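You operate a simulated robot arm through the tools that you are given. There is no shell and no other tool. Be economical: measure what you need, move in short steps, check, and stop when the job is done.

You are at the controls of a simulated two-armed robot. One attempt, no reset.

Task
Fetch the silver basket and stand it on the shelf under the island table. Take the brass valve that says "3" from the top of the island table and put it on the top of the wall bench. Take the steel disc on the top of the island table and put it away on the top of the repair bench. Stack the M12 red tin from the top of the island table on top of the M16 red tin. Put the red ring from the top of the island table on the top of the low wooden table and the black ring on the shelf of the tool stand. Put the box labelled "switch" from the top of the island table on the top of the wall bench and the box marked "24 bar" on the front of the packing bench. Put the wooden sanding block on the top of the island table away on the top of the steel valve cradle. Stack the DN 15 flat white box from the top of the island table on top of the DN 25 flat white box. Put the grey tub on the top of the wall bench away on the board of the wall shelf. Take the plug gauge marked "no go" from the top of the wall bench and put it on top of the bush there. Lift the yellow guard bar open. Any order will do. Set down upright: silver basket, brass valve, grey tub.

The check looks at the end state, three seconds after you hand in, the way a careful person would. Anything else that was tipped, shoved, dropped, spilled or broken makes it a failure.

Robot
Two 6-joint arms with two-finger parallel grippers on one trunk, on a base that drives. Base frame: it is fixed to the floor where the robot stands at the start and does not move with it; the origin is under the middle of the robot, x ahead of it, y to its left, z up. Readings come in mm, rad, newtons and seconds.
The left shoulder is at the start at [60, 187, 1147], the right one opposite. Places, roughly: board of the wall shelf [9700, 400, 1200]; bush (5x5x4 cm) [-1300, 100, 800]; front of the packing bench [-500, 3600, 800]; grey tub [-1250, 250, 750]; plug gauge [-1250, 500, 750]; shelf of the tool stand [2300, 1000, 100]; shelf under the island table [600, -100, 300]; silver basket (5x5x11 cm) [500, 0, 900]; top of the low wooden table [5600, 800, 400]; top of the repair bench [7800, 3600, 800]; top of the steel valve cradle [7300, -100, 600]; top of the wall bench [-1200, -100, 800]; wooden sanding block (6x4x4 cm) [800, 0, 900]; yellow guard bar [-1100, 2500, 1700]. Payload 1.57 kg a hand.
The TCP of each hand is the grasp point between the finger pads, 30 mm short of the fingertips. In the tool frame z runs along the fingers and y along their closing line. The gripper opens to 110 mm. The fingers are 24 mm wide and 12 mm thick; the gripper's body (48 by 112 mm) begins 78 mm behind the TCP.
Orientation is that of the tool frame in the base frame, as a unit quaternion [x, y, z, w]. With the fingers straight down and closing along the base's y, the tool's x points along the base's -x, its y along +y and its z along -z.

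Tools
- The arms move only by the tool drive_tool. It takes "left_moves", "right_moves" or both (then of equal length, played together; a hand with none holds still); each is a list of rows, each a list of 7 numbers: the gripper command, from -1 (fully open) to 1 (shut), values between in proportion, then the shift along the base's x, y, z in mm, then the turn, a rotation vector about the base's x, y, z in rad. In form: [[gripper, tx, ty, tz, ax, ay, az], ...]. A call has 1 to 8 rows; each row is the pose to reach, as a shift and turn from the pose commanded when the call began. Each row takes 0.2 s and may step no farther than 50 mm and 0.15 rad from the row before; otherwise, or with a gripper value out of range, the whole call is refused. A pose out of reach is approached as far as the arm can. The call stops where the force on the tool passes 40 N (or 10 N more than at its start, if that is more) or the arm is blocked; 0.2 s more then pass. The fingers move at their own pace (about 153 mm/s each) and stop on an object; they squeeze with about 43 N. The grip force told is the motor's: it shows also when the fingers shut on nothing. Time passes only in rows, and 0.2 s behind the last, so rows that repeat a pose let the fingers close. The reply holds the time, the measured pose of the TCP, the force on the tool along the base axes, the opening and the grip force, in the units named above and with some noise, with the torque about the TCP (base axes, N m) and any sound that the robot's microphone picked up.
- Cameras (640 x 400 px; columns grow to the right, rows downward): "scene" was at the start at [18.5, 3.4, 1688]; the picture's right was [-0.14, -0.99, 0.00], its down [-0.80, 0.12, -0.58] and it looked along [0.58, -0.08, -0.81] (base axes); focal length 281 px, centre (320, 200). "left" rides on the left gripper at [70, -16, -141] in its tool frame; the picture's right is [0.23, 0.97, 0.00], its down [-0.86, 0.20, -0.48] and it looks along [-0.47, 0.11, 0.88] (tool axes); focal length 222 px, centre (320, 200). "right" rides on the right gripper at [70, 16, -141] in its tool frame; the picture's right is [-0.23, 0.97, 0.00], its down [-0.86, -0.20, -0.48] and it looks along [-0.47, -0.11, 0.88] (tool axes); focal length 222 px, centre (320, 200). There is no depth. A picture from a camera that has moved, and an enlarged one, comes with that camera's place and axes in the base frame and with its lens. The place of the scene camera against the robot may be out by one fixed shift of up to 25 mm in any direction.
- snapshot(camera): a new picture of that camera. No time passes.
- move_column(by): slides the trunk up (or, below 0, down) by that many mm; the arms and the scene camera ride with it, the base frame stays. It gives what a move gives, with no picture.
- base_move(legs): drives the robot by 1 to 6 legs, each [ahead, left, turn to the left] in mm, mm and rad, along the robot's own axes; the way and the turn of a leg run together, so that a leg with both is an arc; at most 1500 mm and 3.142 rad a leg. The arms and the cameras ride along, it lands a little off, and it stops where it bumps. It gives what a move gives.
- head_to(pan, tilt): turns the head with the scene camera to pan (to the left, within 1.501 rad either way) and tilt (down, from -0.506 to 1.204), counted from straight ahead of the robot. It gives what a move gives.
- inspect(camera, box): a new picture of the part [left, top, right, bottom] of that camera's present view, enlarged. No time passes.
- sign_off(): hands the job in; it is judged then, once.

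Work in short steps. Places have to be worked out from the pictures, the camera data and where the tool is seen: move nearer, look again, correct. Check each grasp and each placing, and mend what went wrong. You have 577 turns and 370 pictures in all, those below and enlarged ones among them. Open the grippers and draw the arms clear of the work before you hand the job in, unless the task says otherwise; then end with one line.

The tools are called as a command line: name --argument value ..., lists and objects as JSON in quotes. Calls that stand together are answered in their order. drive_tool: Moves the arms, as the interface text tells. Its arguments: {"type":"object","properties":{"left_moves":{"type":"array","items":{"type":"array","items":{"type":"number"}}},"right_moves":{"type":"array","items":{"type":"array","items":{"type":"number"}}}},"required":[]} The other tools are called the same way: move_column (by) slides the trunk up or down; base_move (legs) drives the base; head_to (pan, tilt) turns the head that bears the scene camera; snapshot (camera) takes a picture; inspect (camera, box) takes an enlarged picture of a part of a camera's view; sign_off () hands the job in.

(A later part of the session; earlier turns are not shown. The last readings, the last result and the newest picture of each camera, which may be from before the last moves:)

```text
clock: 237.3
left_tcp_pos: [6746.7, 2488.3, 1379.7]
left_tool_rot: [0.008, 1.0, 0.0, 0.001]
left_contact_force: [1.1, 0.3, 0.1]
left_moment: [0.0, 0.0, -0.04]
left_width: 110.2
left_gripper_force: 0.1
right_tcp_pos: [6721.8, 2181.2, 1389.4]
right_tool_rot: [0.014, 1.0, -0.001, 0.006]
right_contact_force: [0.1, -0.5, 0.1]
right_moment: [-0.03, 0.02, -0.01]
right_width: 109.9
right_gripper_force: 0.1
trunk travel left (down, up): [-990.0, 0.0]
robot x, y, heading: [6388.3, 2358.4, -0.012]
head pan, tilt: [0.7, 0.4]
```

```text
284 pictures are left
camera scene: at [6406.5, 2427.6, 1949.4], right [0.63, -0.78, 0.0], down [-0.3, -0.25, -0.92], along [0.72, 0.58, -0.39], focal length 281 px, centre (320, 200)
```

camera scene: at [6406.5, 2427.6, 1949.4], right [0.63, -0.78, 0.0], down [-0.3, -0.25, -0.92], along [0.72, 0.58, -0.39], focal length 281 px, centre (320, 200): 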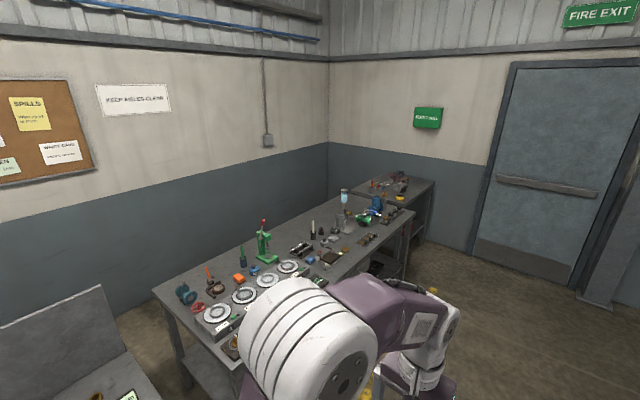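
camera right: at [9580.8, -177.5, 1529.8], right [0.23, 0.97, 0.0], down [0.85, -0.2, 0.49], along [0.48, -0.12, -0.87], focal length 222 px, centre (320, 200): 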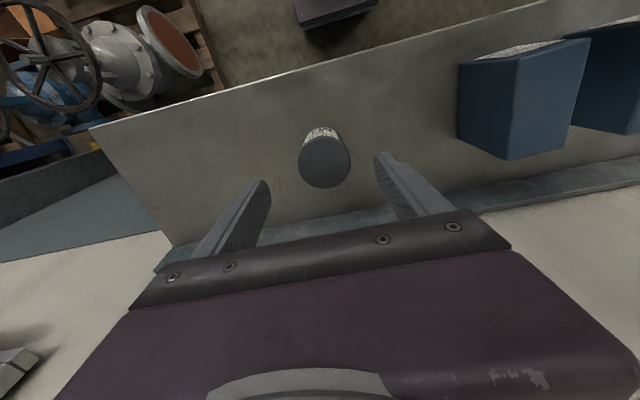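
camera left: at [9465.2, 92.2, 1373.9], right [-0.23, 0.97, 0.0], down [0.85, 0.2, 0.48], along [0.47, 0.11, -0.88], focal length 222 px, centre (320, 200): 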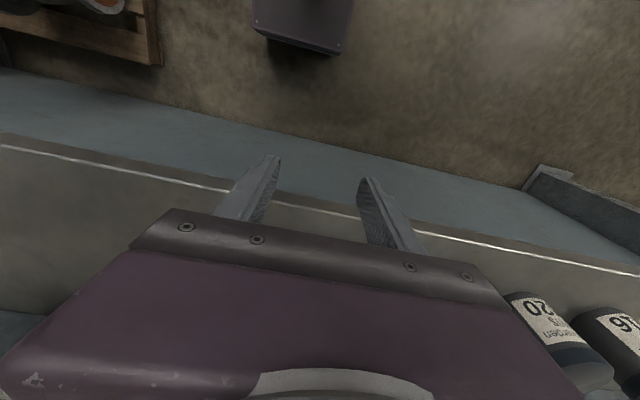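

Now strafe down the aisle past the steel cabinets and look at the valve cradle area.

base_move --legs '[[0, -1400, 0.015], [0, -1050, 0]]'

head_to --pan 0.0 --tilt 0.75

snapshot --camera "scene"

```text
clock: 249.4
left_tcp_pos: [6747.1, 24.2, 1379.9]
left_tool_rot: [-0.008, 1.0, -0.001, 0.002]
left_contact_force: [-0.5, 0.3, -0.6]
left_moment: [0.0, -0.03, 0.0]
left_width: 110.0
left_gripper_force: 0.1
right_tcp_pos: [6734.6, -283.0, 1388.8]
right_tool_rot: [-0.002, 1.0, -0.003, 0.006]
right_contact_force: [-0.4, 0.5, -0.3]
right_moment: [-0.02, -0.01, -0.06]
right_width: 110.0
right_gripper_force: 0.1
trunk travel left (down, up): [-990.0, 0.0]
robot x, y, heading: [6399.7, -120.3, 0.018]
head pan, tilt: [0.7, 0.4]
```

```text
clock: 250.5
left_tcp_pos: [6746.5, 21.9, 1380.9]
left_tool_rot: [-0.008, 1.0, 0.001, 0.001]
left_contact_force: [-0.3, 0.0, 1.0]
left_moment: [-0.03, -0.01, 0.02]
left_width: 109.8
left_gripper_force: 0.1
right_tcp_pos: [6734.7, -285.1, 1387.8]
right_tool_rot: [-0.001, 1.0, -0.002, 0.005]
right_contact_force: [-0.7, -0.7, -0.9]
right_moment: [0.02, -0.02, -0.02]
right_width: 110.2
right_gripper_force: 0.1
trunk travel left (down, up): [-990.0, 0.0]
robot x, y, heading: [6391.2, -120.6, 0.018]
head pan, tilt: [0.0, 0.75]
```

```text
283 pictures are left
camera scene: at [6423.0, -108.6, 1918.4], right [0.02, -1.0, 0.0], down [-0.68, -0.01, -0.73], along [0.73, 0.01, -0.68], focal length 281 px, centre (320, 200)
```

scene: 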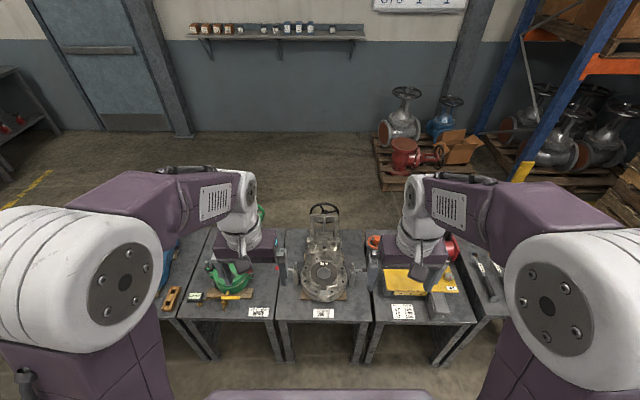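

Zoom at the steel valve cradle to see free space.

inspect --camera "scene" --box '[260, 200, 400, 340]'

```text
2.86 times, centred on (330, 270) of scene
camera zoom: at [6423.0, -108.6, 1918.4], right [0.02, -1.0, 0.0], down [-0.68, -0.01, -0.73], along [0.73, 0.01, -0.68], focal length 804 px, centre (291, 0)
```

zoom: 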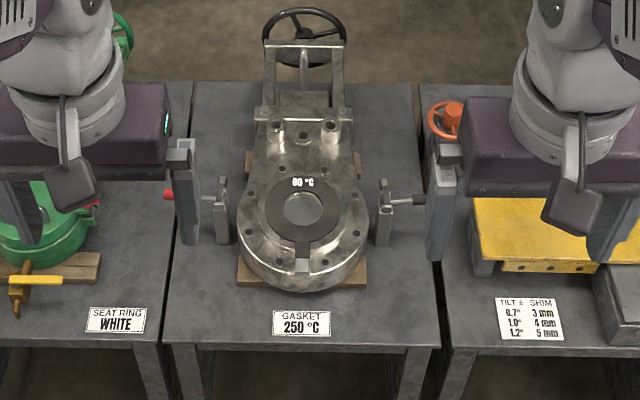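

Cradle has free corners at its front (≈(7080,55) and (7086,-297)). Return to the island's far side: turn around and drive the corridor.

base_move --legs '[[0, -810, -0.018], [0, 0, 1.57], [0, 0, 1.57], [1500, 0, 0], [1500, 0, 0], [1300, 0, 0]]'

head_to --pan -0.4 --tilt 0.5

snapshot --camera "scene"

```text
clock: 282.8
left_tcp_pos: [1723.1, -1089.5, 1381.6]
left_tool_rot: [1.0, -0.001, -0.003, 0.0]
left_contact_force: [0.3, 0.7, -0.2]
left_moment: [-0.03, -0.01, -0.01]
left_width: 110.0
left_gripper_force: 0.1
right_tcp_pos: [1741.0, -783.1, 1388.9]
right_tool_rot: [1.0, -0.008, -0.006, -0.002]
right_contact_force: [-0.1, -0.3, -0.3]
right_moment: [0.02, 0.01, 0.0]
right_width: 109.9
right_gripper_force: 0.0
trunk travel left (down, up): [-990.0, 0.0]
robot x, y, heading: [2080.3, -955.4, 3.139]
head pan, tilt: [0.0, 0.75]
```

```text
clock: 283.6
left_tcp_pos: [1722.1, -1090.0, 1380.5]
left_tool_rot: [1.0, -0.002, -0.001, 0.001]
left_contact_force: [0.5, 0.7, 0.1]
left_moment: [-0.02, -0.01, 0.04]
left_width: 110.1
left_gripper_force: 0.0
right_tcp_pos: [1740.2, -782.9, 1389.7]
right_tool_rot: [1.0, -0.008, -0.006, -0.002]
right_contact_force: [0.6, 0.3, 0.1]
right_moment: [0.01, -0.03, 0.0]
right_width: 110.0
right_gripper_force: 0.2
trunk travel left (down, up): [-990.0, 0.0]
robot x, y, heading: [2073.8, -955.3, 3.138]
head pan, tilt: [-0.4, 0.499]
```

```text
281 pictures are left
camera scene: at [2059.6, -902.7, 1940.3], right [0.39, 0.92, 0.0], down [0.44, -0.19, -0.88], along [-0.81, 0.34, -0.48], focal length 281 px, centre (320, 200)
```

scene: 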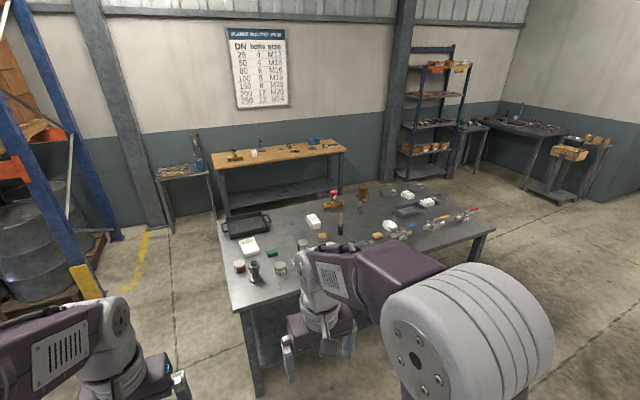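

Move toward the far-side centre of the island and look from above.

base_move --legs '[[0, -750, 0], [380, 0, 0]]'

head_to --pan 0.0 --tilt 0.75

snapshot --camera "scene"

inspect --camera "scene" --box '[240, 120, 440, 320]'

```text
clock: 289.7
left_tcp_pos: [1352.6, -337.9, 1381.7]
left_tool_rot: [1.0, -0.006, -0.003, 0.0]
left_contact_force: [0.3, -0.1, 0.6]
left_moment: [0.0, 0.01, 0.0]
left_width: 109.8
left_gripper_force: 0.0
right_tcp_pos: [1374.1, -30.7, 1389.5]
right_tool_rot: [1.0, -0.012, -0.007, -0.002]
right_contact_force: [0.4, -0.7, 0.0]
right_moment: [0.01, 0.08, 0.0]
right_width: 110.4
right_gripper_force: 0.0
trunk travel left (down, up): [-990.0, 0.0]
robot x, y, heading: [1708.0, -203.9, 3.129]
head pan, tilt: [-0.4, 0.499]
```

```text
clock: 290.5
left_tcp_pos: [1348.6, -338.2, 1379.9]
left_tool_rot: [1.0, -0.005, -0.002, 0.0]
left_contact_force: [-0.1, -1.1, -0.3]
left_moment: [0.01, -0.04, -0.01]
left_width: 109.8
left_gripper_force: 0.1
right_tcp_pos: [1368.8, -31.2, 1388.0]
right_tool_rot: [1.0, -0.011, -0.006, -0.002]
right_contact_force: [0.8, 0.3, -0.3]
right_moment: [0.02, -0.03, -0.03]
right_width: 110.1
right_gripper_force: 0.0
trunk travel left (down, up): [-990.0, 0.0]
robot x, y, heading: [1706.5, -203.9, 3.128]
head pan, tilt: [0.0, 0.75]
```

```text
280 pictures are left
camera scene: at [1688.6, -188.3, 1918.4], right [0.01, 1.0, 0.0], down [0.68, -0.01, -0.73], along [-0.73, 0.01, -0.68], focal length 281 px, centre (320, 200)
```

scene: 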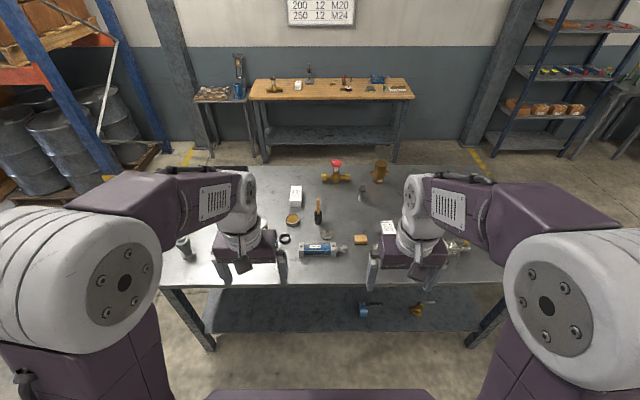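

```text
2.00 times, centred on (340, 220) of scene
camera zoom: at [1688.6, -188.3, 1918.4], right [0.01, 1.0, 0.0], down [0.68, -0.01, -0.73], along [-0.73, 0.01, -0.68], focal length 563 px, centre (280, 160)
```

zoom: 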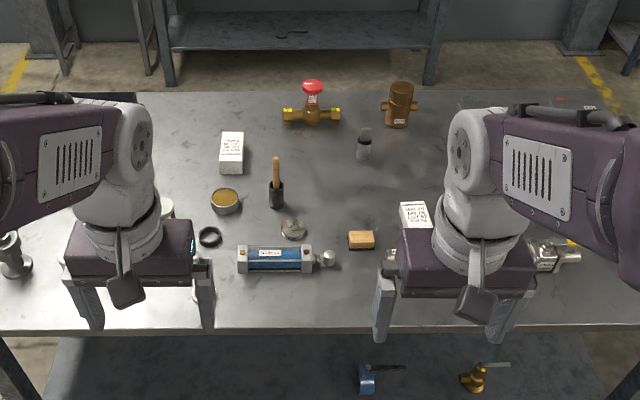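

Sanding block ≈ (841,34), steel disc ≈ (791,-128), black ring ≈ (809,-330). Drive up, lower the trunk.

base_move --legs '[[430, -94, 0.012]]'

move_column --by -165

snapshot --camera "right"

snapshot --camera "left"

```text
clock: 293.2
left_tcp_pos: [925.2, -247.4, 1380.7]
left_tool_rot: [1.0, 0.003, -0.003, 0.0]
left_contact_force: [0.0, -0.6, 0.2]
left_moment: [0.02, 0.01, 0.02]
left_width: 110.0
left_gripper_force: 0.0
right_tcp_pos: [940.4, 59.6, 1389.1]
right_tool_rot: [1.0, -0.003, -0.007, -0.002]
right_contact_force: [-0.6, 0.0, -0.4]
right_moment: [0.02, 0.0, -0.01]
right_width: 109.9
right_gripper_force: 0.1
trunk travel left (down, up): [-990.0, 0.0]
robot x, y, heading: [1276.5, -103.0, -3.138]
head pan, tilt: [0.0, 0.75]
```

```text
clock: 295.1
left_tcp_pos: [922.6, -246.9, 1215.3]
left_tool_rot: [1.0, 0.002, -0.002, -0.001]
left_contact_force: [0.1, -0.1, -0.3]
left_moment: [-0.01, 0.0, -0.01]
left_width: 110.3
left_gripper_force: 0.0
right_tcp_pos: [938.2, 60.4, 1222.9]
right_tool_rot: [1.0, -0.004, -0.006, -0.002]
right_contact_force: [-0.7, 0.6, -0.3]
right_moment: [0.02, -0.01, 0.02]
right_width: 109.9
right_gripper_force: 0.0
trunk travel left (down, up): [-825.0, 165.0]
robot x, y, heading: [1280.5, -104.4, -3.136]
head pan, tilt: [0.0, 0.75]
```

```text
278 pictures are left
camera right: at [1008.7, 43.5, 1364.2], right [-0.23, -0.97, 0.0], down [-0.85, 0.2, 0.49], along [-0.48, 0.12, -0.87], focal length 222 px, centre (320, 200)
```

right: 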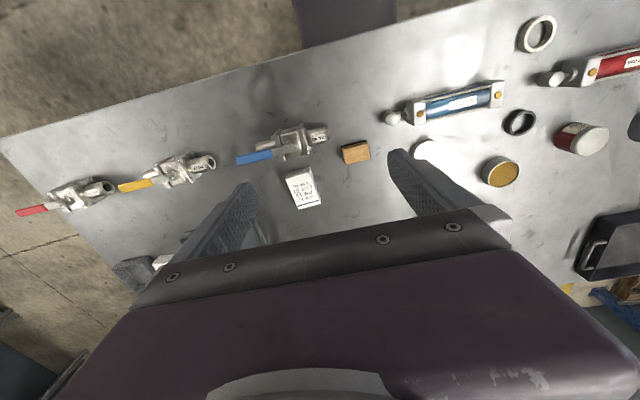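

```text
277 pictures are left
camera left: at [992.2, -229.4, 1357.6], right [0.23, -0.97, 0.0], down [-0.85, -0.2, 0.48], along [-0.47, -0.11, -0.88], focal length 222 px, centre (320, 200)
```

left: 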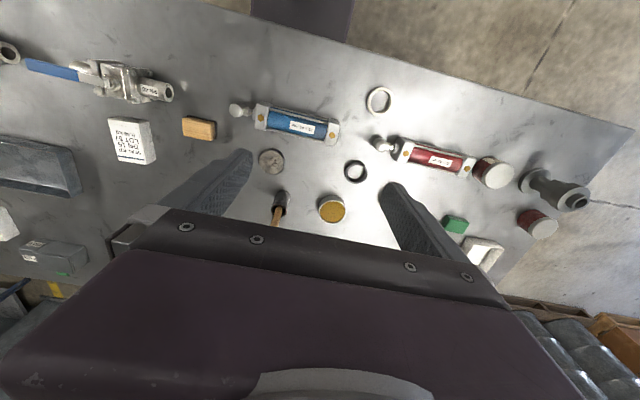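

Refined: block (846,-2), disc (803,-159), black ring (824,-353). Move the right hand over the block.

drive_tool --right_moves '[[-0.6, -25, -15, -35, 0, 0, 0], [-0.6, -50, -31, -70, 0, 0, 0], [-0.6, -70, -46, -110, 0, 0, 0], [-0.6, -92, -62, -145, 0, 0, 0], [-0.6, -92, -62, -190, 0, 0, 0], [-0.6, -92, -62, -230, 0, 0, 0]]'

snapshot --camera "right"

```text
clock: 296.5
left_tcp_pos: [922.2, -246.4, 1214.5]
left_tool_rot: [1.0, 0.002, -0.003, 0.0]
left_contact_force: [-0.5, 0.8, -1.2]
left_moment: [0.01, -0.02, 0.02]
left_width: 110.0
left_gripper_force: 0.1
right_tcp_pos: [844.1, -2.0, 994.1]
right_tool_rot: [1.0, -0.004, -0.007, -0.002]
right_contact_force: [0.4, 0.1, -0.4]
right_moment: [-0.01, -0.02, 0.0]
right_width: 88.0
right_gripper_force: 0.0
trunk travel left (down, up): [-825.0, 165.0]
robot x, y, heading: [1277.4, -107.1, -3.138]
head pan, tilt: [0.0, 0.75]
```

```text
276 pictures are left
camera right: at [914.0, -19.4, 1133.6], right [-0.23, -0.97, 0.0], down [-0.85, 0.2, 0.49], along [-0.48, 0.12, -0.87], focal length 222 px, centre (320, 200)
```

right: 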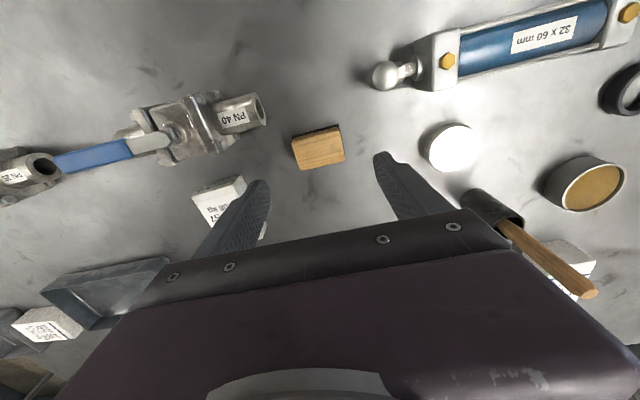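

Centred. Descend, close, lift.

drive_tool --right_moves '[[-0.6, 0, 2, -45, 0, 0, 0], [-0.6, 0, 2, -85, 0, 0, 0], [-0.6, 0, 2, -110, 0, 0, 0], [1, 0, 2, -110, 0, 0, 0], [1, 0, 2, -110, 0, 0, 0], [1, 0, 2, -80, 0, 0, 0], [1, 0, 2, -30, 0, 0, 0], [1, 0, 2, 15, 0, 0, 0]]'

snapshot --camera "right"

```text
clock: 298.3
left_tcp_pos: [923.2, -246.0, 1216.2]
left_tool_rot: [1.0, 0.003, -0.003, 0.0]
left_contact_force: [-0.2, -0.9, -0.1]
left_moment: [0.0, -0.03, 0.0]
left_width: 110.0
left_gripper_force: 0.0
right_tcp_pos: [848.6, 2.5, 1008.9]
right_tool_rot: [1.0, -0.005, -0.006, -0.002]
right_contact_force: [0.1, -0.3, -0.7]
right_moment: [-0.01, -0.03, 0.02]
right_width: 59.0
right_gripper_force: 43.1
trunk travel left (down, up): [-825.0, 165.0]
robot x, y, heading: [1279.4, -103.3, -3.137]
head pan, tilt: [0.0, 0.75]
```

```text
275 pictures are left
camera right: at [919.1, -14.8, 1149.1], right [-0.23, -0.97, 0.0], down [-0.85, 0.2, 0.49], along [-0.48, 0.12, -0.87], focal length 222 px, centre (320, 200)
```

right: 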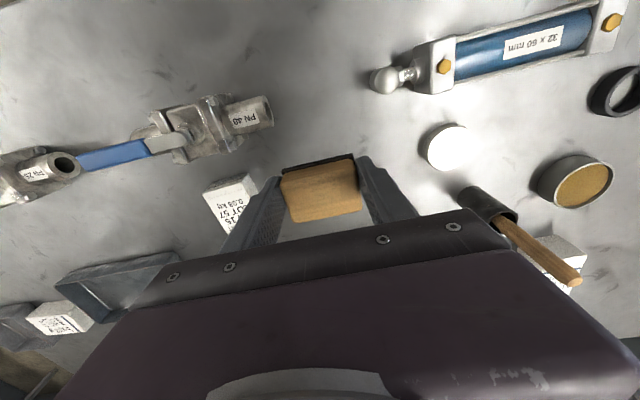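

Block held. Raise it, strafe so the left hand suits the disc, then look.

drive_tool --right_moves '[[1, 20, 10, 40, 0, 0, 0], [1, 40, 20, 80, 0, 0, 0], [1, 60, 40, 120, 0, 0, 0]]' --left_moves '[[-0.6, -40, 0, -20, 0, 0, 0], [-0.6, -80, 5, -45, 0, 0, 0], [-0.6, -120, 10, -65, 0, 0, 0]]'

base_move --legs '[[0, -80, 0]]'

snapshot --camera "left"

```text
clock: 299.1
left_tcp_pos: [803.0, -235.1, 1149.0]
left_tool_rot: [1.0, 0.002, -0.002, -0.001]
left_contact_force: [0.0, 0.3, -0.4]
left_moment: [0.01, 0.02, -0.01]
left_width: 87.8
left_gripper_force: 0.0
right_tcp_pos: [909.3, 42.7, 1127.6]
right_tool_rot: [1.0, -0.004, -0.006, -0.001]
right_contact_force: [-0.4, 0.2, -1.2]
right_moment: [0.0, 0.01, -0.01]
right_width: 59.0
right_gripper_force: 42.5
trunk travel left (down, up): [-825.0, 165.0]
robot x, y, heading: [1277.3, -104.4, -3.134]
head pan, tilt: [0.0, 0.75]
```

```text
clock: 300.1
left_tcp_pos: [801.8, -160.6, 1151.5]
left_tool_rot: [1.0, 0.002, -0.001, -0.002]
left_contact_force: [-0.1, -0.4, -0.6]
left_moment: [0.03, -0.05, 0.02]
left_width: 87.8
left_gripper_force: 0.2
right_tcp_pos: [908.1, 118.1, 1128.7]
right_tool_rot: [1.0, -0.004, -0.006, -0.003]
right_contact_force: [0.1, -0.3, -0.8]
right_moment: [0.03, -0.02, 0.0]
right_width: 58.9
right_gripper_force: 43.0
trunk travel left (down, up): [-825.0, 165.0]
robot x, y, heading: [1277.2, -25.3, -3.137]
head pan, tilt: [0.0, 0.75]
```

```text
274 pictures are left
camera left: at [872.2, -143.8, 1291.3], right [0.23, -0.97, 0.0], down [-0.85, -0.2, 0.48], along [-0.47, -0.11, -0.88], focal length 222 px, centre (320, 200)
```

left: 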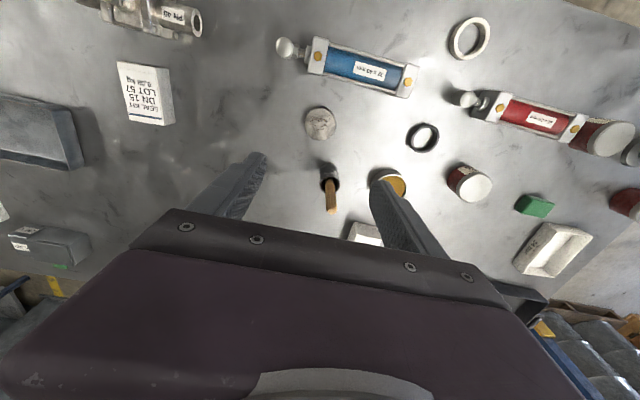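

Disc at (799,-161), Ø59. Descend with slow finish.

drive_tool --left_moves '[[-0.6, -3, 0, -50, 0, 0, 0], [-0.6, -3, 0, -100, 0, 0, 0], [-0.6, -3, 0, -150, 0, 0, 0], [-0.6, -3, 0, -200, 0, 0, 0], [-0.6, -3, 0, -240, 0, 0, 0]]'

snapshot --camera "left"

```text
clock: 301.4
left_tcp_pos: [798.6, -155.2, 910.0]
left_tool_rot: [1.0, 0.002, -0.001, 0.0]
left_contact_force: [0.2, 0.2, -0.2]
left_moment: [0.02, -0.01, 0.02]
left_width: 88.0
left_gripper_force: 0.0
right_tcp_pos: [906.9, 121.7, 1127.5]
right_tool_rot: [1.0, -0.004, -0.006, -0.001]
right_contact_force: [-0.5, -0.2, -2.0]
right_moment: [0.0, -0.02, 0.02]
right_width: 58.9
right_gripper_force: 42.9
trunk travel left (down, up): [-825.0, 165.0]
robot x, y, heading: [1275.4, -23.5, -3.142]
head pan, tilt: [0.0, 0.75]
```

```text
273 pictures are left
camera left: at [869.6, -139.2, 1052.3], right [0.23, -0.97, 0.0], down [-0.85, -0.2, 0.48], along [-0.47, -0.11, -0.88], focal length 222 px, centre (320, 200)
```

left: 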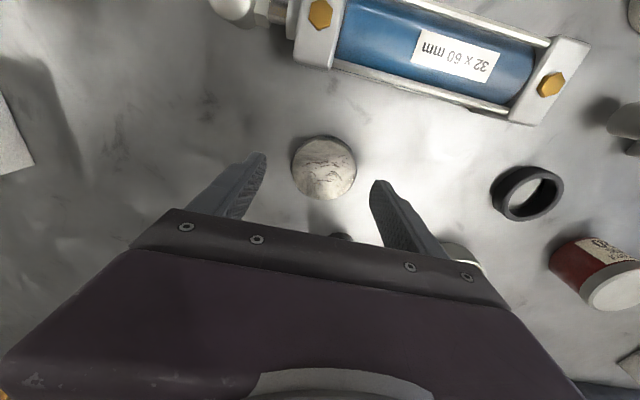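

A brush handle stands just behind; shift the grip 8 mm toward me. Lower slowly to the table.

drive_tool --left_moves '[[-0.6, 8, -3, 0, 0, 0, 0], [-0.6, 8, -3, -12, 0, 0, 0], [-0.6, 8, -3, -20, 0, 0, 0], [-0.6, 8, -3, -25, 0, 0, 0], [-0.6, 8, -3, -28, 0, 0, 0], [-0.6, 8, -3, -31, 0, 0, 0]]'

```text
clock: 302.8
left_tcp_pos: [807.9, -157.0, 880.6]
left_tool_rot: [1.0, 0.002, -0.003, 0.0]
left_contact_force: [0.2, -0.4, 1.8]
left_moment: [0.05, 0.0, 0.04]
left_width: 87.3
left_gripper_force: 0.1
right_tcp_pos: [908.0, 122.1, 1128.5]
right_tool_rot: [1.0, -0.004, -0.007, -0.001]
right_contact_force: [0.3, 0.2, -1.1]
right_moment: [0.0, -0.03, 0.02]
right_width: 58.9
right_gripper_force: 43.3
trunk travel left (down, up): [-825.0, 165.0]
robot x, y, heading: [1279.2, -24.2, -3.137]
head pan, tilt: [0.0, 0.75]
```

At table level. Raise 2 mm, close, lift.

drive_tool --left_moves '[[-0.6, 0, 0, 3, 0, 0, 0], [1, 0, 0, 3, 0, 0, 0], [1, 0, 0, 3, 0, 0, 0], [1, 0, 0, 3, 0, 0, 0], [1, 5, 0, 40, 0, 0, 0], [1, 10, 0, 85, 0, 0, 0], [1, 15, 0, 130, 0, 0, 0], [1, 20, 0, 175, 0, 0, 0]]'

snapshot --camera "left"

```text
clock: 304.6
left_tcp_pos: [826.3, -157.7, 1056.7]
left_tool_rot: [1.0, 0.001, -0.002, 0.0]
left_contact_force: [0.7, 0.9, -3.3]
left_moment: [-0.01, -0.02, 0.0]
left_width: 56.1
left_gripper_force: 43.5
right_tcp_pos: [907.4, 121.8, 1128.3]
right_tool_rot: [1.0, -0.005, -0.006, -0.002]
right_contact_force: [0.5, -0.2, -0.2]
right_moment: [0.0, 0.01, 0.01]
right_width: 59.1
right_gripper_force: 42.8
trunk travel left (down, up): [-825.0, 165.0]
robot x, y, heading: [1278.5, -23.8, -3.136]
head pan, tilt: [0.0, 0.75]
```

```text
272 pictures are left
camera left: at [896.3, -141.0, 1198.2], right [0.23, -0.97, 0.0], down [-0.85, -0.2, 0.48], along [-0.47, -0.11, -0.88], focal length 222 px, centre (320, 200)
```

left: 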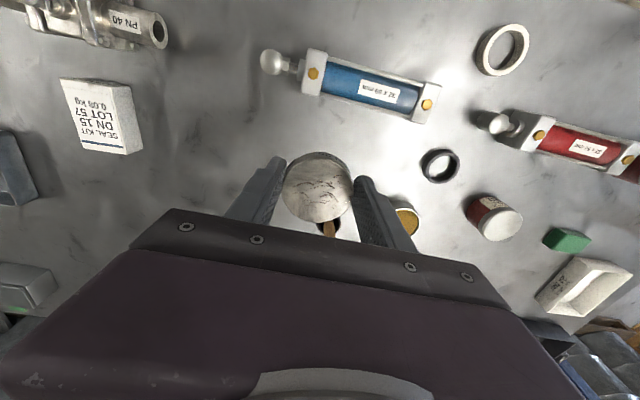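

Both held. Drive to the valve cradle: back off, around through the corridor.

drive_tool --left_moves '[[1, 20, 0, 40, 0, 0, 0], [1, 40, 0, 75, 0, 0, 0]]'

base_move --legs '[[-370, 0, 0], [0, 900, 0], [0, 0, 1.57], [0, 0, 1.57], [1500, 0, 0], [1500, 0, 0]]'

base_move --legs '[[1450, 0, 0]]'

```text
clock: 305.1
left_tcp_pos: [867.5, -159.1, 1130.7]
left_tool_rot: [1.0, 0.002, -0.003, 0.0]
left_contact_force: [0.6, 0.2, -2.8]
left_moment: [-0.01, -0.05, -0.01]
left_width: 56.5
left_gripper_force: 43.2
right_tcp_pos: [910.6, 122.6, 1130.1]
right_tool_rot: [1.0, -0.004, -0.007, -0.001]
right_contact_force: [-0.5, 0.4, -1.3]
right_moment: [-0.02, 0.02, 0.0]
right_width: 58.9
right_gripper_force: 42.9
trunk travel left (down, up): [-825.0, 165.0]
robot x, y, heading: [1277.8, -25.1, -3.138]
head pan, tilt: [0.0, 0.75]
```

```text
clock: 333.5
left_tcp_pos: [5036.6, -658.4, 1129.5]
left_tool_rot: [-0.028, 1.0, 0.0, 0.002]
left_contact_force: [0.0, -0.1, -3.1]
left_moment: [0.01, 0.03, 0.02]
left_width: 56.4
left_gripper_force: 43.6
right_tcp_pos: [5010.2, -940.9, 1127.1]
right_tool_rot: [-0.022, 1.0, -0.001, 0.006]
right_contact_force: [0.0, -0.4, -0.7]
right_moment: [0.02, 0.03, 0.02]
right_width: 59.2
right_gripper_force: 42.7
trunk travel left (down, up): [-825.0, 165.0]
robot x, y, heading: [4631.3, -810.0, 0.054]
head pan, tilt: [0.0, 0.75]
```

```text
clock: 340.8
left_tcp_pos: [6493.4, -582.8, 1129.8]
left_tool_rot: [-0.026, 1.0, 0.0, 0.002]
left_contact_force: [-0.4, 0.0, -3.1]
left_moment: [-0.03, 0.02, -0.01]
left_width: 56.7
left_gripper_force: 43.3
right_tcp_pos: [6466.1, -866.5, 1128.3]
right_tool_rot: [-0.02, 1.0, -0.002, 0.006]
right_contact_force: [-0.1, -0.9, -0.5]
right_moment: [0.01, 0.02, -0.03]
right_width: 59.0
right_gripper_force: 42.8
trunk travel left (down, up): [-825.0, 165.0]
robot x, y, heading: [6085.5, -735.9, 0.052]
head pan, tilt: [0.0, 0.75]
```

Position in front of the steel valve cradle and look.

base_move --legs '[[0, 570, -0.05], [400, 0, 0]]'

head_to --pan -0.1 --tilt 0.85

snapshot --camera "scene"

snapshot --camera "right"

```text
clock: 346.2
left_tcp_pos: [6886.8, -29.4, 1129.7]
left_tool_rot: [0.004, 1.0, 0.0, 0.002]
left_contact_force: [-0.7, 0.9, -3.4]
left_moment: [0.0, 0.02, 0.02]
left_width: 56.4
left_gripper_force: 43.0
right_tcp_pos: [6843.2, -309.4, 1127.9]
right_tool_rot: [0.01, 1.0, -0.001, 0.007]
right_contact_force: [0.2, -0.9, -0.6]
right_moment: [-0.01, 0.01, 0.0]
right_width: 58.8
right_gripper_force: 42.9
trunk travel left (down, up): [-825.0, 165.0]
robot x, y, heading: [6475.7, -159.0, -0.009]
head pan, tilt: [0.0, 0.75]
```

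```text
clock: 346.9
left_tcp_pos: [6889.4, -28.4, 1129.5]
left_tool_rot: [0.004, 1.0, 0.0, 0.001]
left_contact_force: [0.1, -0.2, -3.3]
left_moment: [0.02, 0.05, 0.0]
left_width: 56.2
left_gripper_force: 43.6
right_tcp_pos: [6844.1, -309.0, 1128.7]
right_tool_rot: [0.01, 1.0, -0.001, 0.006]
right_contact_force: [-0.8, -0.3, -1.4]
right_moment: [0.0, -0.04, 0.0]
right_width: 59.2
right_gripper_force: 42.9
trunk travel left (down, up): [-825.0, 165.0]
robot x, y, heading: [6474.3, -159.4, -0.011]
head pan, tilt: [-0.099, 0.85]
```

```text
271 pictures are left
camera scene: at [6500.4, -151.8, 1745.3], right [-0.11, -0.99, 0.0], down [-0.75, 0.08, -0.66], along [0.66, -0.07, -0.75], focal length 281 px, centre (320, 200)
```

scene: 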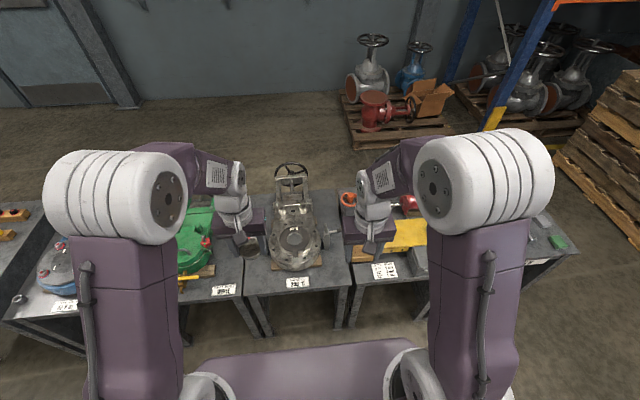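

```text
270 pictures are left
camera right: at [6771.2, -291.5, 1268.7], right [0.25, 0.97, 0.0], down [0.85, -0.21, 0.49], along [0.47, -0.12, -0.87], focal length 222 px, centre (320, 200)
```

right: 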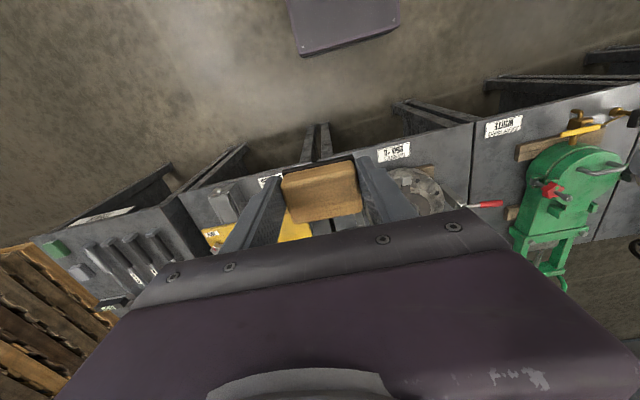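

Target: right-front corner of the cradle near (7070,-285). Raise the left hand, advance, lower the trunk and look again.

drive_tool --left_moves '[[1, 0, 10, 45, 0, 0, 0], [1, 0, 20, 90, 0, 0, 0], [1, 0, 30, 130, 0, 0, 0]]'

base_move --legs '[[110, 0, 0.01]]'

move_column --by -280

snapshot --camera "right"

```text
clock: 347.6
left_tcp_pos: [6886.9, 0.9, 1260.0]
left_tool_rot: [0.003, 1.0, 0.0, 0.001]
left_contact_force: [0.0, 0.2, -3.1]
left_moment: [0.0, 0.01, 0.01]
left_width: 56.5
left_gripper_force: 43.2
right_tcp_pos: [6843.8, -308.7, 1128.6]
right_tool_rot: [0.011, 1.0, -0.002, 0.006]
right_contact_force: [0.2, 0.3, -1.2]
right_moment: [0.01, -0.02, -0.02]
right_width: 58.7
right_gripper_force: 43.0
trunk travel left (down, up): [-825.0, 165.0]
robot x, y, heading: [6477.0, -160.1, -0.013]
head pan, tilt: [-0.099, 0.85]
```

```text
clock: 348.8
left_tcp_pos: [6992.0, 2.7, 1262.1]
left_tool_rot: [-0.002, 1.0, -0.001, 0.002]
left_contact_force: [-0.8, 0.9, -3.0]
left_moment: [0.0, 0.01, 0.01]
left_width: 56.1
left_gripper_force: 43.0
right_tcp_pos: [6951.6, -307.0, 1129.2]
right_tool_rot: [0.005, 1.0, -0.001, 0.006]
right_contact_force: [-0.1, -1.0, -0.8]
right_moment: [-0.01, -0.01, 0.01]
right_width: 59.0
right_gripper_force: 42.4
trunk travel left (down, up): [-825.0, 165.0]
robot x, y, heading: [6587.8, -155.3, 0.006]
head pan, tilt: [-0.099, 0.85]
```

```text
clock: 351.7
left_tcp_pos: [6995.2, 2.4, 981.0]
left_tool_rot: [-0.002, 1.0, 0.0, 0.002]
left_contact_force: [1.2, 0.1, -2.0]
left_moment: [0.0, 0.05, 0.01]
left_width: 56.6
left_gripper_force: 42.8
right_tcp_pos: [6953.9, -306.2, 848.3]
right_tool_rot: [0.004, 1.0, -0.002, 0.006]
right_contact_force: [0.2, 0.5, -1.2]
right_moment: [-0.02, 0.01, 0.0]
right_width: 59.1
right_gripper_force: 43.1
trunk travel left (down, up): [-545.0, 445.0]
robot x, y, heading: [6579.6, -156.9, 0.002]
head pan, tilt: [-0.099, 0.85]
```

```text
269 pictures are left
camera right: at [6881.3, -288.7, 988.8], right [0.24, 0.97, 0.0], down [0.85, -0.21, 0.49], along [0.48, -0.12, -0.87], focal length 222 px, centre (320, 200)
```

right: 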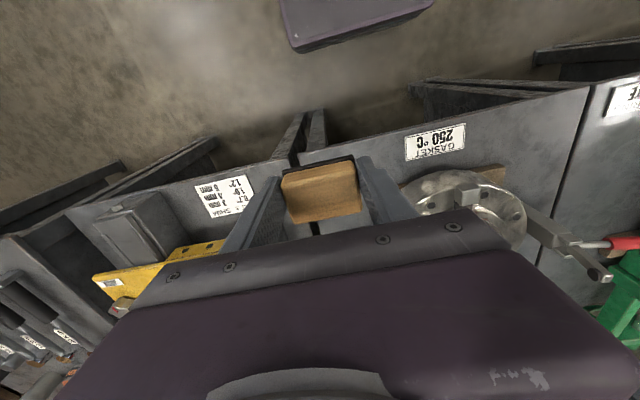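

Cradle front edge x≈6994, right edge y≈-356. Move the block to (7062,-288) and lower.

drive_tool --right_moves '[[1, 36, 6, 0, 0, 0, 0], [1, 72, 12, 0, 0, 0, 0], [1, 108, 18, 0, 0, 0, 0], [1, 108, 18, -45, 0, 0, 0], [1, 108, 18, -90, 0, 0, 0], [1, 108, 18, -125, 0, 0, 0]]'

snapshot --camera "right"

```text
clock: 353.1
left_tcp_pos: [6994.6, 3.5, 980.6]
left_tool_rot: [-0.001, 1.0, 0.0, 0.002]
left_contact_force: [0.4, -0.2, -2.9]
left_moment: [0.02, 0.02, 0.01]
left_width: 56.2
left_gripper_force: 43.3
right_tcp_pos: [7063.5, -288.5, 723.3]
right_tool_rot: [0.004, 1.0, -0.002, 0.006]
right_contact_force: [-0.5, 0.1, -0.7]
right_moment: [-0.01, -0.03, -0.01]
right_width: 59.0
right_gripper_force: 43.0
trunk travel left (down, up): [-545.0, 445.0]
robot x, y, heading: [6586.9, -156.0, -0.002]
head pan, tilt: [-0.099, 0.85]
```

```text
268 pictures are left
camera right: at [6990.6, -271.4, 863.8], right [0.24, 0.97, 0.0], down [0.85, -0.21, 0.49], along [0.47, -0.12, -0.87], focal length 222 px, centre (320, 200)
```

right: 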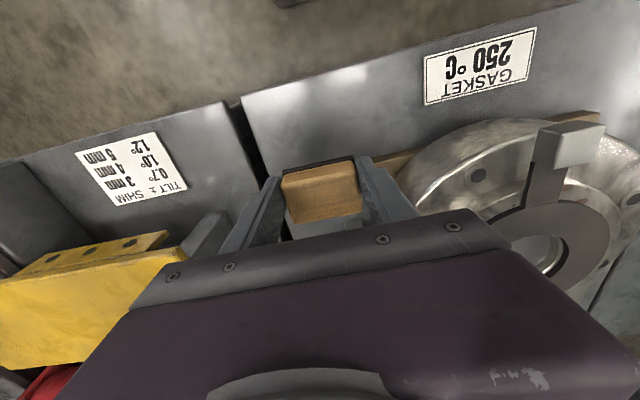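

Clear on both sides. Lower slowly to contact.

drive_tool --right_moves '[[1, 0, 0, -30, 0, 0, 0], [1, 0, 0, -50, 0, 0, 0], [1, 0, 0, -60, 0, 0, 0], [1, 0, 0, -66, 0, 0, 0], [1, 0, 0, -72, 0, 0, 0], [1, 0, 0, -78, 0, 0, 0], [1, 0, 0, -84, 0, 0, 0], [1, 0, 0, -90, 0, 0, 0]]'

```text
clock: 354.6
left_tcp_pos: [6991.4, 2.6, 982.6]
left_tool_rot: [-0.001, 1.0, 0.0, 0.003]
left_contact_force: [0.0, -0.2, -2.4]
left_moment: [-0.02, 0.03, 0.01]
left_width: 56.4
left_gripper_force: 43.0
right_tcp_pos: [7062.4, -288.1, 649.8]
right_tool_rot: [0.005, 1.0, -0.002, 0.009]
right_contact_force: [-9.5, -3.0, 29.1]
right_moment: [0.3, 0.25, 0.15]
right_width: 59.1
right_gripper_force: 43.2
trunk travel left (down, up): [-545.0, 445.0]
robot x, y, heading: [6580.7, -159.2, 0.003]
head pan, tilt: [-0.099, 0.85]
stopped in row 7 (right hand): the force on the tool passed its limit (the readings are from after the stop); the commanded pose is now the measured one
```

Contact at 650 (top ≈616). Release and rise.

drive_tool --right_moves '[[0.2, 0, 0, 1, 0, 0, 0], [-0.4, 0, 0, 1, 0, 0, 0], [-0.4, 0, 0, 2, 0, 0, 0], [-0.4, 0, 0, 45, 0, 0, 0], [-0.4, 0, 0, 90, 0, 0, 0], [-0.4, 0, 0, 135, 0, 0, 0], [-0.4, 0, 0, 180, 0, 0, 0], [-1, -30, 0, 210, 0, 0, 0]]'

snapshot --camera "right"

```text
clock: 356.4
left_tcp_pos: [6993.5, 3.6, 981.4]
left_tool_rot: [-0.001, 1.0, 0.001, 0.001]
left_contact_force: [-0.3, -0.1, -2.2]
left_moment: [0.0, 0.03, 0.01]
left_width: 56.4
left_gripper_force: 42.8
right_tcp_pos: [7032.9, -288.2, 857.3]
right_tool_rot: [0.005, 1.0, -0.001, 0.008]
right_contact_force: [0.7, -0.8, 0.2]
right_moment: [-0.01, 0.02, 0.0]
right_width: 110.1
right_gripper_force: 0.1
trunk travel left (down, up): [-545.0, 445.0]
robot x, y, heading: [6582.9, -158.4, 0.001]
head pan, tilt: [-0.099, 0.85]
```

```text
267 pictures are left
camera right: at [6959.8, -271.5, 996.7], right [0.24, 0.97, 0.0], down [0.84, -0.21, 0.49], along [0.48, -0.12, -0.87], focal length 222 px, centre (320, 200)
```

right: 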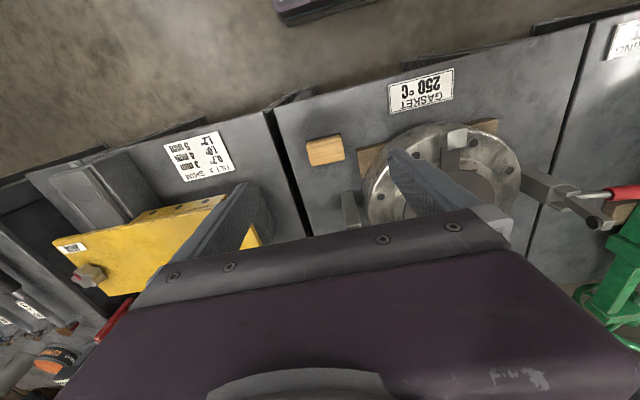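

Sanding block placed. Raise the trunk and take the disc to the repair bench.

move_column --by 350

base_move --legs '[[-190, 0, 0], [0, 1300, 0], [0, 1200, 0], [1300, 0, 0], [0, 0, 1.57]]'

head_to --pan 0.0 --tilt 0.55

snapshot --camera "scene"

```text
clock: 359.8
left_tcp_pos: [6993.8, 4.1, 1330.0]
left_tool_rot: [-0.001, 1.0, 0.001, 0.001]
left_contact_force: [-0.1, -0.8, -3.3]
left_moment: [0.0, 0.04, -0.01]
left_width: 56.3
left_gripper_force: 43.2
right_tcp_pos: [7035.3, -288.6, 1205.5]
right_tool_rot: [0.004, 1.0, -0.001, 0.009]
right_contact_force: [0.4, -0.5, 0.2]
right_moment: [0.0, 0.03, -0.04]
right_width: 109.9
right_gripper_force: 0.0
trunk travel left (down, up): [-895.0, 95.0]
robot x, y, heading: [6587.7, -157.9, 0.006]
head pan, tilt: [-0.099, 0.85]
```

```text
clock: 383.0
left_tcp_pos: [7553.6, 2718.7, 1329.9]
left_tool_rot: [0.708, -0.706, -0.001, -0.001]
left_contact_force: [0.5, -0.3, -2.2]
left_moment: [-0.04, 0.03, 0.0]
left_width: 56.2
left_gripper_force: 43.0
right_tcp_pos: [7845.7, 2758.7, 1205.8]
right_tool_rot: [-0.703, 0.711, 0.005, 0.006]
right_contact_force: [0.0, 0.5, 0.1]
right_moment: [0.02, 0.02, -0.03]
right_width: 109.9
right_gripper_force: 0.0
trunk travel left (down, up): [-895.0, 95.0]
robot x, y, heading: [7713.3, 2307.4, 1.572]
head pan, tilt: [-0.099, 0.85]
```

```text
clock: 383.8
left_tcp_pos: [7554.0, 2718.1, 1330.0]
left_tool_rot: [0.708, -0.706, -0.001, 0.0]
left_contact_force: [0.8, -0.9, -3.1]
left_moment: [-0.01, -0.01, 0.01]
left_width: 56.3
left_gripper_force: 43.0
right_tcp_pos: [7845.7, 2758.8, 1206.2]
right_tool_rot: [-0.703, 0.711, 0.005, 0.008]
right_contact_force: [-0.5, 0.6, -0.7]
right_moment: [0.05, -0.03, 0.01]
right_width: 110.0
right_gripper_force: 0.0
trunk travel left (down, up): [-895.0, 95.0]
robot x, y, heading: [7716.9, 2307.0, 1.57]
head pan, tilt: [0.0, 0.55]
```

```text
266 pictures are left
camera scene: at [7721.3, 2352.3, 1840.6], right [1.0, 0.0, 0.0], down [0.0, -0.52, -0.85], along [0.0, 0.85, -0.52], focal length 281 px, centre (320, 200)
```

scene: 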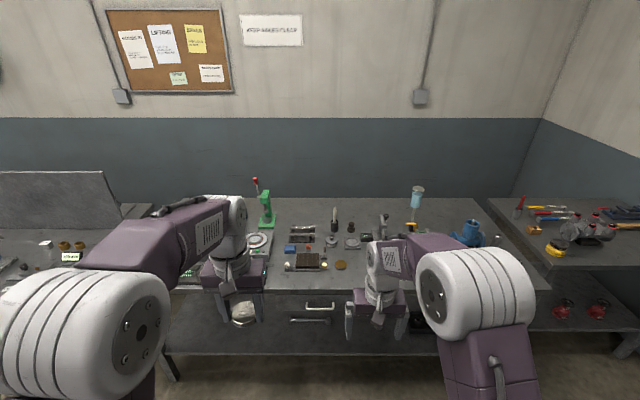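

Zoom to find free space on the repair bench.

inspect --camera "scene" --box '[160, 180, 360, 310]'

inspect --camera "scene" --box '[340, 180, 540, 310]'

```text
3.08 times, centred on (260, 245) of scene
camera zoom: at [7721.3, 2352.3, 1840.6], right [1.0, 0.0, 0.0], down [0.0, -0.52, -0.85], along [0.0, 0.85, -0.52], focal length 866 px, centre (505, 62)
```

zoom: 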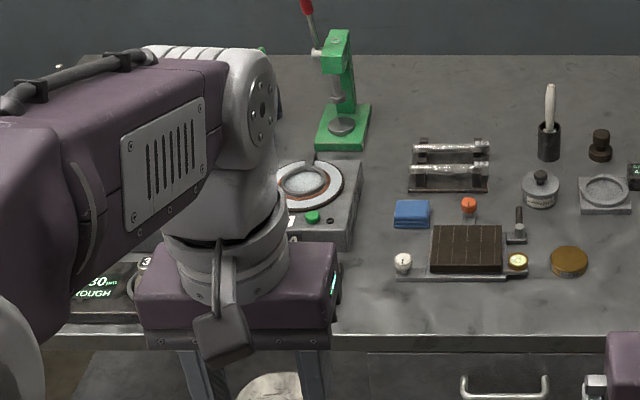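

```text
3.08 times, centred on (440, 245) of scene
camera zoom: at [7721.3, 2352.3, 1840.6], right [1.0, 0.0, 0.0], down [0.0, -0.52, -0.85], along [0.0, 0.85, -0.52], focal length 866 px, centre (-49, 62)
```

zoom: 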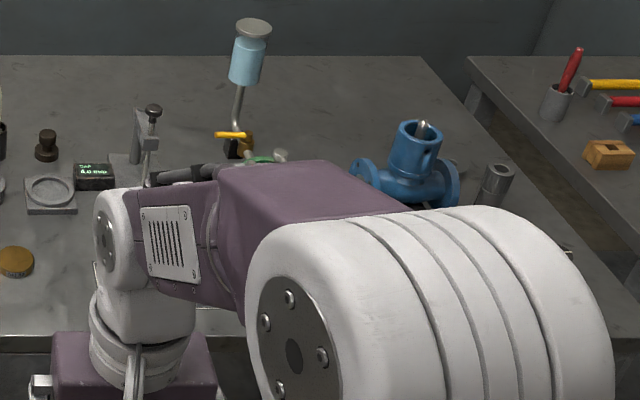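

Free strip along the front edge at about (7640,3318). Drive in and look with the left camera.

base_move --legs '[[500, -80, 0]]'

move_column --by -180

snapshot --camera "left"

```text
clock: 386.8
left_tcp_pos: [7633.5, 3220.4, 1330.8]
left_tool_rot: [0.708, -0.706, -0.002, -0.001]
left_contact_force: [0.7, -0.7, -2.3]
left_moment: [-0.03, -0.01, 0.01]
left_width: 56.5
left_gripper_force: 43.2
right_tcp_pos: [7926.9, 3260.4, 1206.9]
right_tool_rot: [-0.703, 0.711, 0.005, 0.008]
right_contact_force: [0.3, 0.1, 0.9]
right_moment: [0.03, 0.0, 0.01]
right_width: 110.0
right_gripper_force: 0.0
trunk travel left (down, up): [-895.0, 95.0]
robot x, y, heading: [7793.3, 2812.2, 1.572]
head pan, tilt: [0.0, 0.55]
```

```text
clock: 388.8
left_tcp_pos: [7634.2, 3222.9, 1150.6]
left_tool_rot: [0.708, -0.707, 0.0, 0.001]
left_contact_force: [-0.4, -0.3, -2.7]
left_moment: [-0.02, -0.03, -0.01]
left_width: 56.4
left_gripper_force: 43.0
right_tcp_pos: [7926.1, 3262.6, 1026.7]
right_tool_rot: [-0.704, 0.711, 0.005, 0.007]
right_contact_force: [-0.4, -0.6, -0.5]
right_moment: [-0.04, -0.03, 0.01]
right_width: 110.0
right_gripper_force: 0.1
trunk travel left (down, up): [-715.0, 275.0]
robot x, y, heading: [7793.9, 2809.0, 1.568]
head pan, tilt: [0.0, 0.55]
```

```text
263 pictures are left
camera left: at [7649.7, 3152.2, 1292.4], right [-0.97, -0.23, 0.0], down [-0.2, 0.85, 0.48], along [-0.11, 0.47, -0.88], focal length 222 px, centre (320, 200)
```

left: 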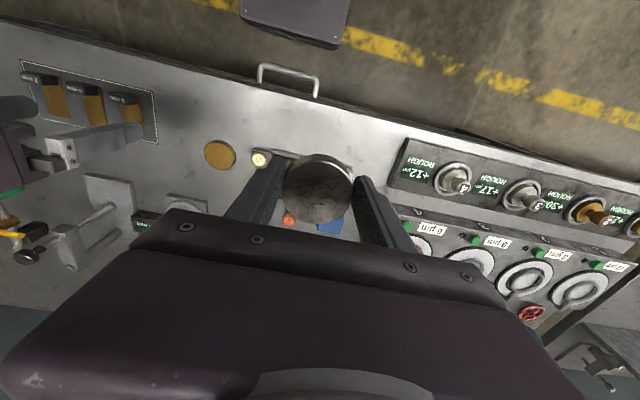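

Triangulation puts this bench top near z≈900; free strip y 3177–3279. Descend to look closer.

drive_tool --left_moves '[[1, -5, 2, -45, 0, 0, 0], [1, -9, 3, -90, 0, 0, 0], [1, -9, 3, -130, 0, 0, 0]]'

snapshot --camera "left"

snapshot --camera "scene"

```text
clock: 389.6
left_tcp_pos: [7624.1, 3225.6, 1021.0]
left_tool_rot: [0.708, -0.706, -0.001, -0.001]
left_contact_force: [0.0, 1.6, -3.2]
left_moment: [-0.03, 0.01, 0.01]
left_width: 56.2
left_gripper_force: 43.0
right_tcp_pos: [7926.1, 3262.2, 1026.2]
right_tool_rot: [-0.703, 0.711, 0.005, 0.006]
right_contact_force: [-0.2, 0.1, 0.3]
right_moment: [0.0, -0.01, 0.0]
right_width: 110.2
right_gripper_force: 0.0
trunk travel left (down, up): [-715.0, 275.0]
robot x, y, heading: [7795.6, 2813.8, 1.57]
head pan, tilt: [0.0, 0.55]
```

```text
262 pictures are left
camera left: at [7640.0, 3156.4, 1162.6], right [-0.97, -0.23, 0.0], down [-0.2, 0.85, 0.48], along [-0.11, 0.47, -0.88], focal length 222 px, centre (320, 200)
```

left: 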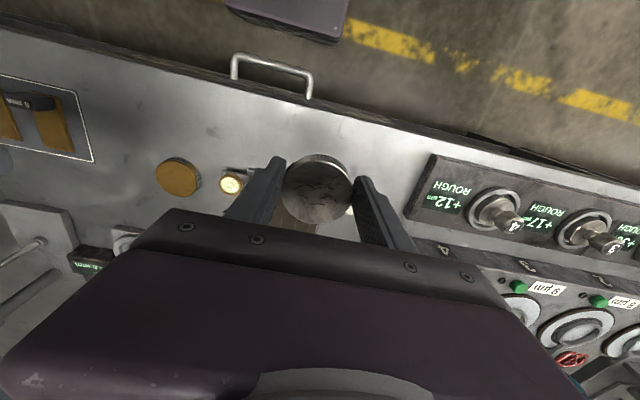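

```text
261 pictures are left
camera scene: at [7801.6, 2857.0, 1660.7], right [1.0, 0.0, 0.0], down [0.0, -0.52, -0.85], along [0.0, 0.85, -0.52], focal length 281 px, centre (320, 200)
```

scene: 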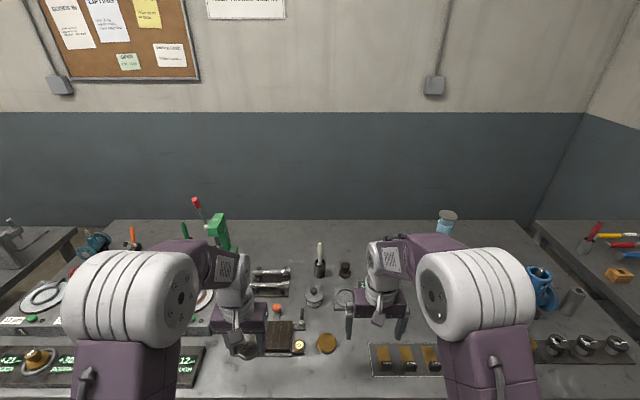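

Shift +10 mm in y and lower slowly until contact.

drive_tool --left_moves '[[1, 0, 10, -40, 0, 0, 0], [1, 0, 10, -75, 0, 0, 0], [1, 0, 10, -90, 0, 0, 0], [1, 0, 10, -100, 0, 0, 0], [1, 0, 10, -108, 0, 0, 0], [1, 0, 10, -116, 0, 0, 0], [1, 0, 10, -124, 0, 0, 0], [1, 0, 10, -132, 0, 0, 0]]'

snapshot --camera "left"

```text
clock: 391.4
left_tcp_pos: [7623.6, 3236.4, 888.5]
left_tool_rot: [0.708, -0.707, -0.001, -0.001]
left_contact_force: [0.6, 0.5, -3.1]
left_moment: [0.0, -0.03, 0.0]
left_width: 56.2
left_gripper_force: 42.3
right_tcp_pos: [7926.4, 3262.8, 1025.4]
right_tool_rot: [-0.704, 0.711, 0.005, 0.007]
right_contact_force: [-0.8, -1.2, -0.6]
right_moment: [-0.01, -0.02, -0.04]
right_width: 109.7
right_gripper_force: 0.1
trunk travel left (down, up): [-715.0, 275.0]
robot x, y, heading: [7794.8, 2813.9, 1.573]
head pan, tilt: [0.0, 0.55]
```

```text
260 pictures are left
camera left: at [7640.1, 3165.7, 1030.1], right [-0.97, -0.23, 0.0], down [-0.2, 0.85, 0.48], along [-0.11, 0.47, -0.88], focal length 222 px, centre (320, 200)
```

left: 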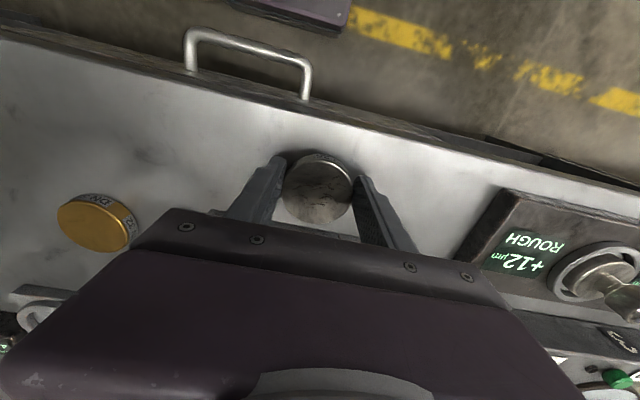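

Still clear. Continue lowering.

drive_tool --left_moves '[[1, 0, 6, -8, 0, 0, 0], [1, 0, 8, -16, 0, 0, 0], [1, 0, 8, -24, 0, 0, 0], [1, 0, 8, -31, 0, 0, 0], [1, 0, 8, -38, 0, 0, 0], [1, 0, 8, -45, 0, 0, 0], [1, 0, 8, -52, 0, 0, 0], [1, 0, 8, -59, 0, 0, 0]]'

```text
clock: 391.9
left_tcp_pos: [7625.6, 3240.4, 881.4]
left_tool_rot: [0.708, -0.707, -0.004, -0.003]
left_contact_force: [-1.5, -9.9, 25.1]
left_moment: [0.5, -0.32, -0.09]
left_width: 56.3
left_gripper_force: 43.2
right_tcp_pos: [7926.1, 3259.6, 1027.5]
right_tool_rot: [-0.704, 0.71, 0.006, 0.007]
right_contact_force: [0.3, 0.6, -0.3]
right_moment: [-0.03, 0.01, 0.04]
right_width: 110.0
right_gripper_force: 0.1
trunk travel left (down, up): [-715.0, 275.0]
robot x, y, heading: [7799.0, 2810.1, 1.571]
head pan, tilt: [0.0, 0.55]
stopped in row 2 (left hand): the force on the tool passed its limit (the readings are from after the stop); the commanded pose is now the measured one
```

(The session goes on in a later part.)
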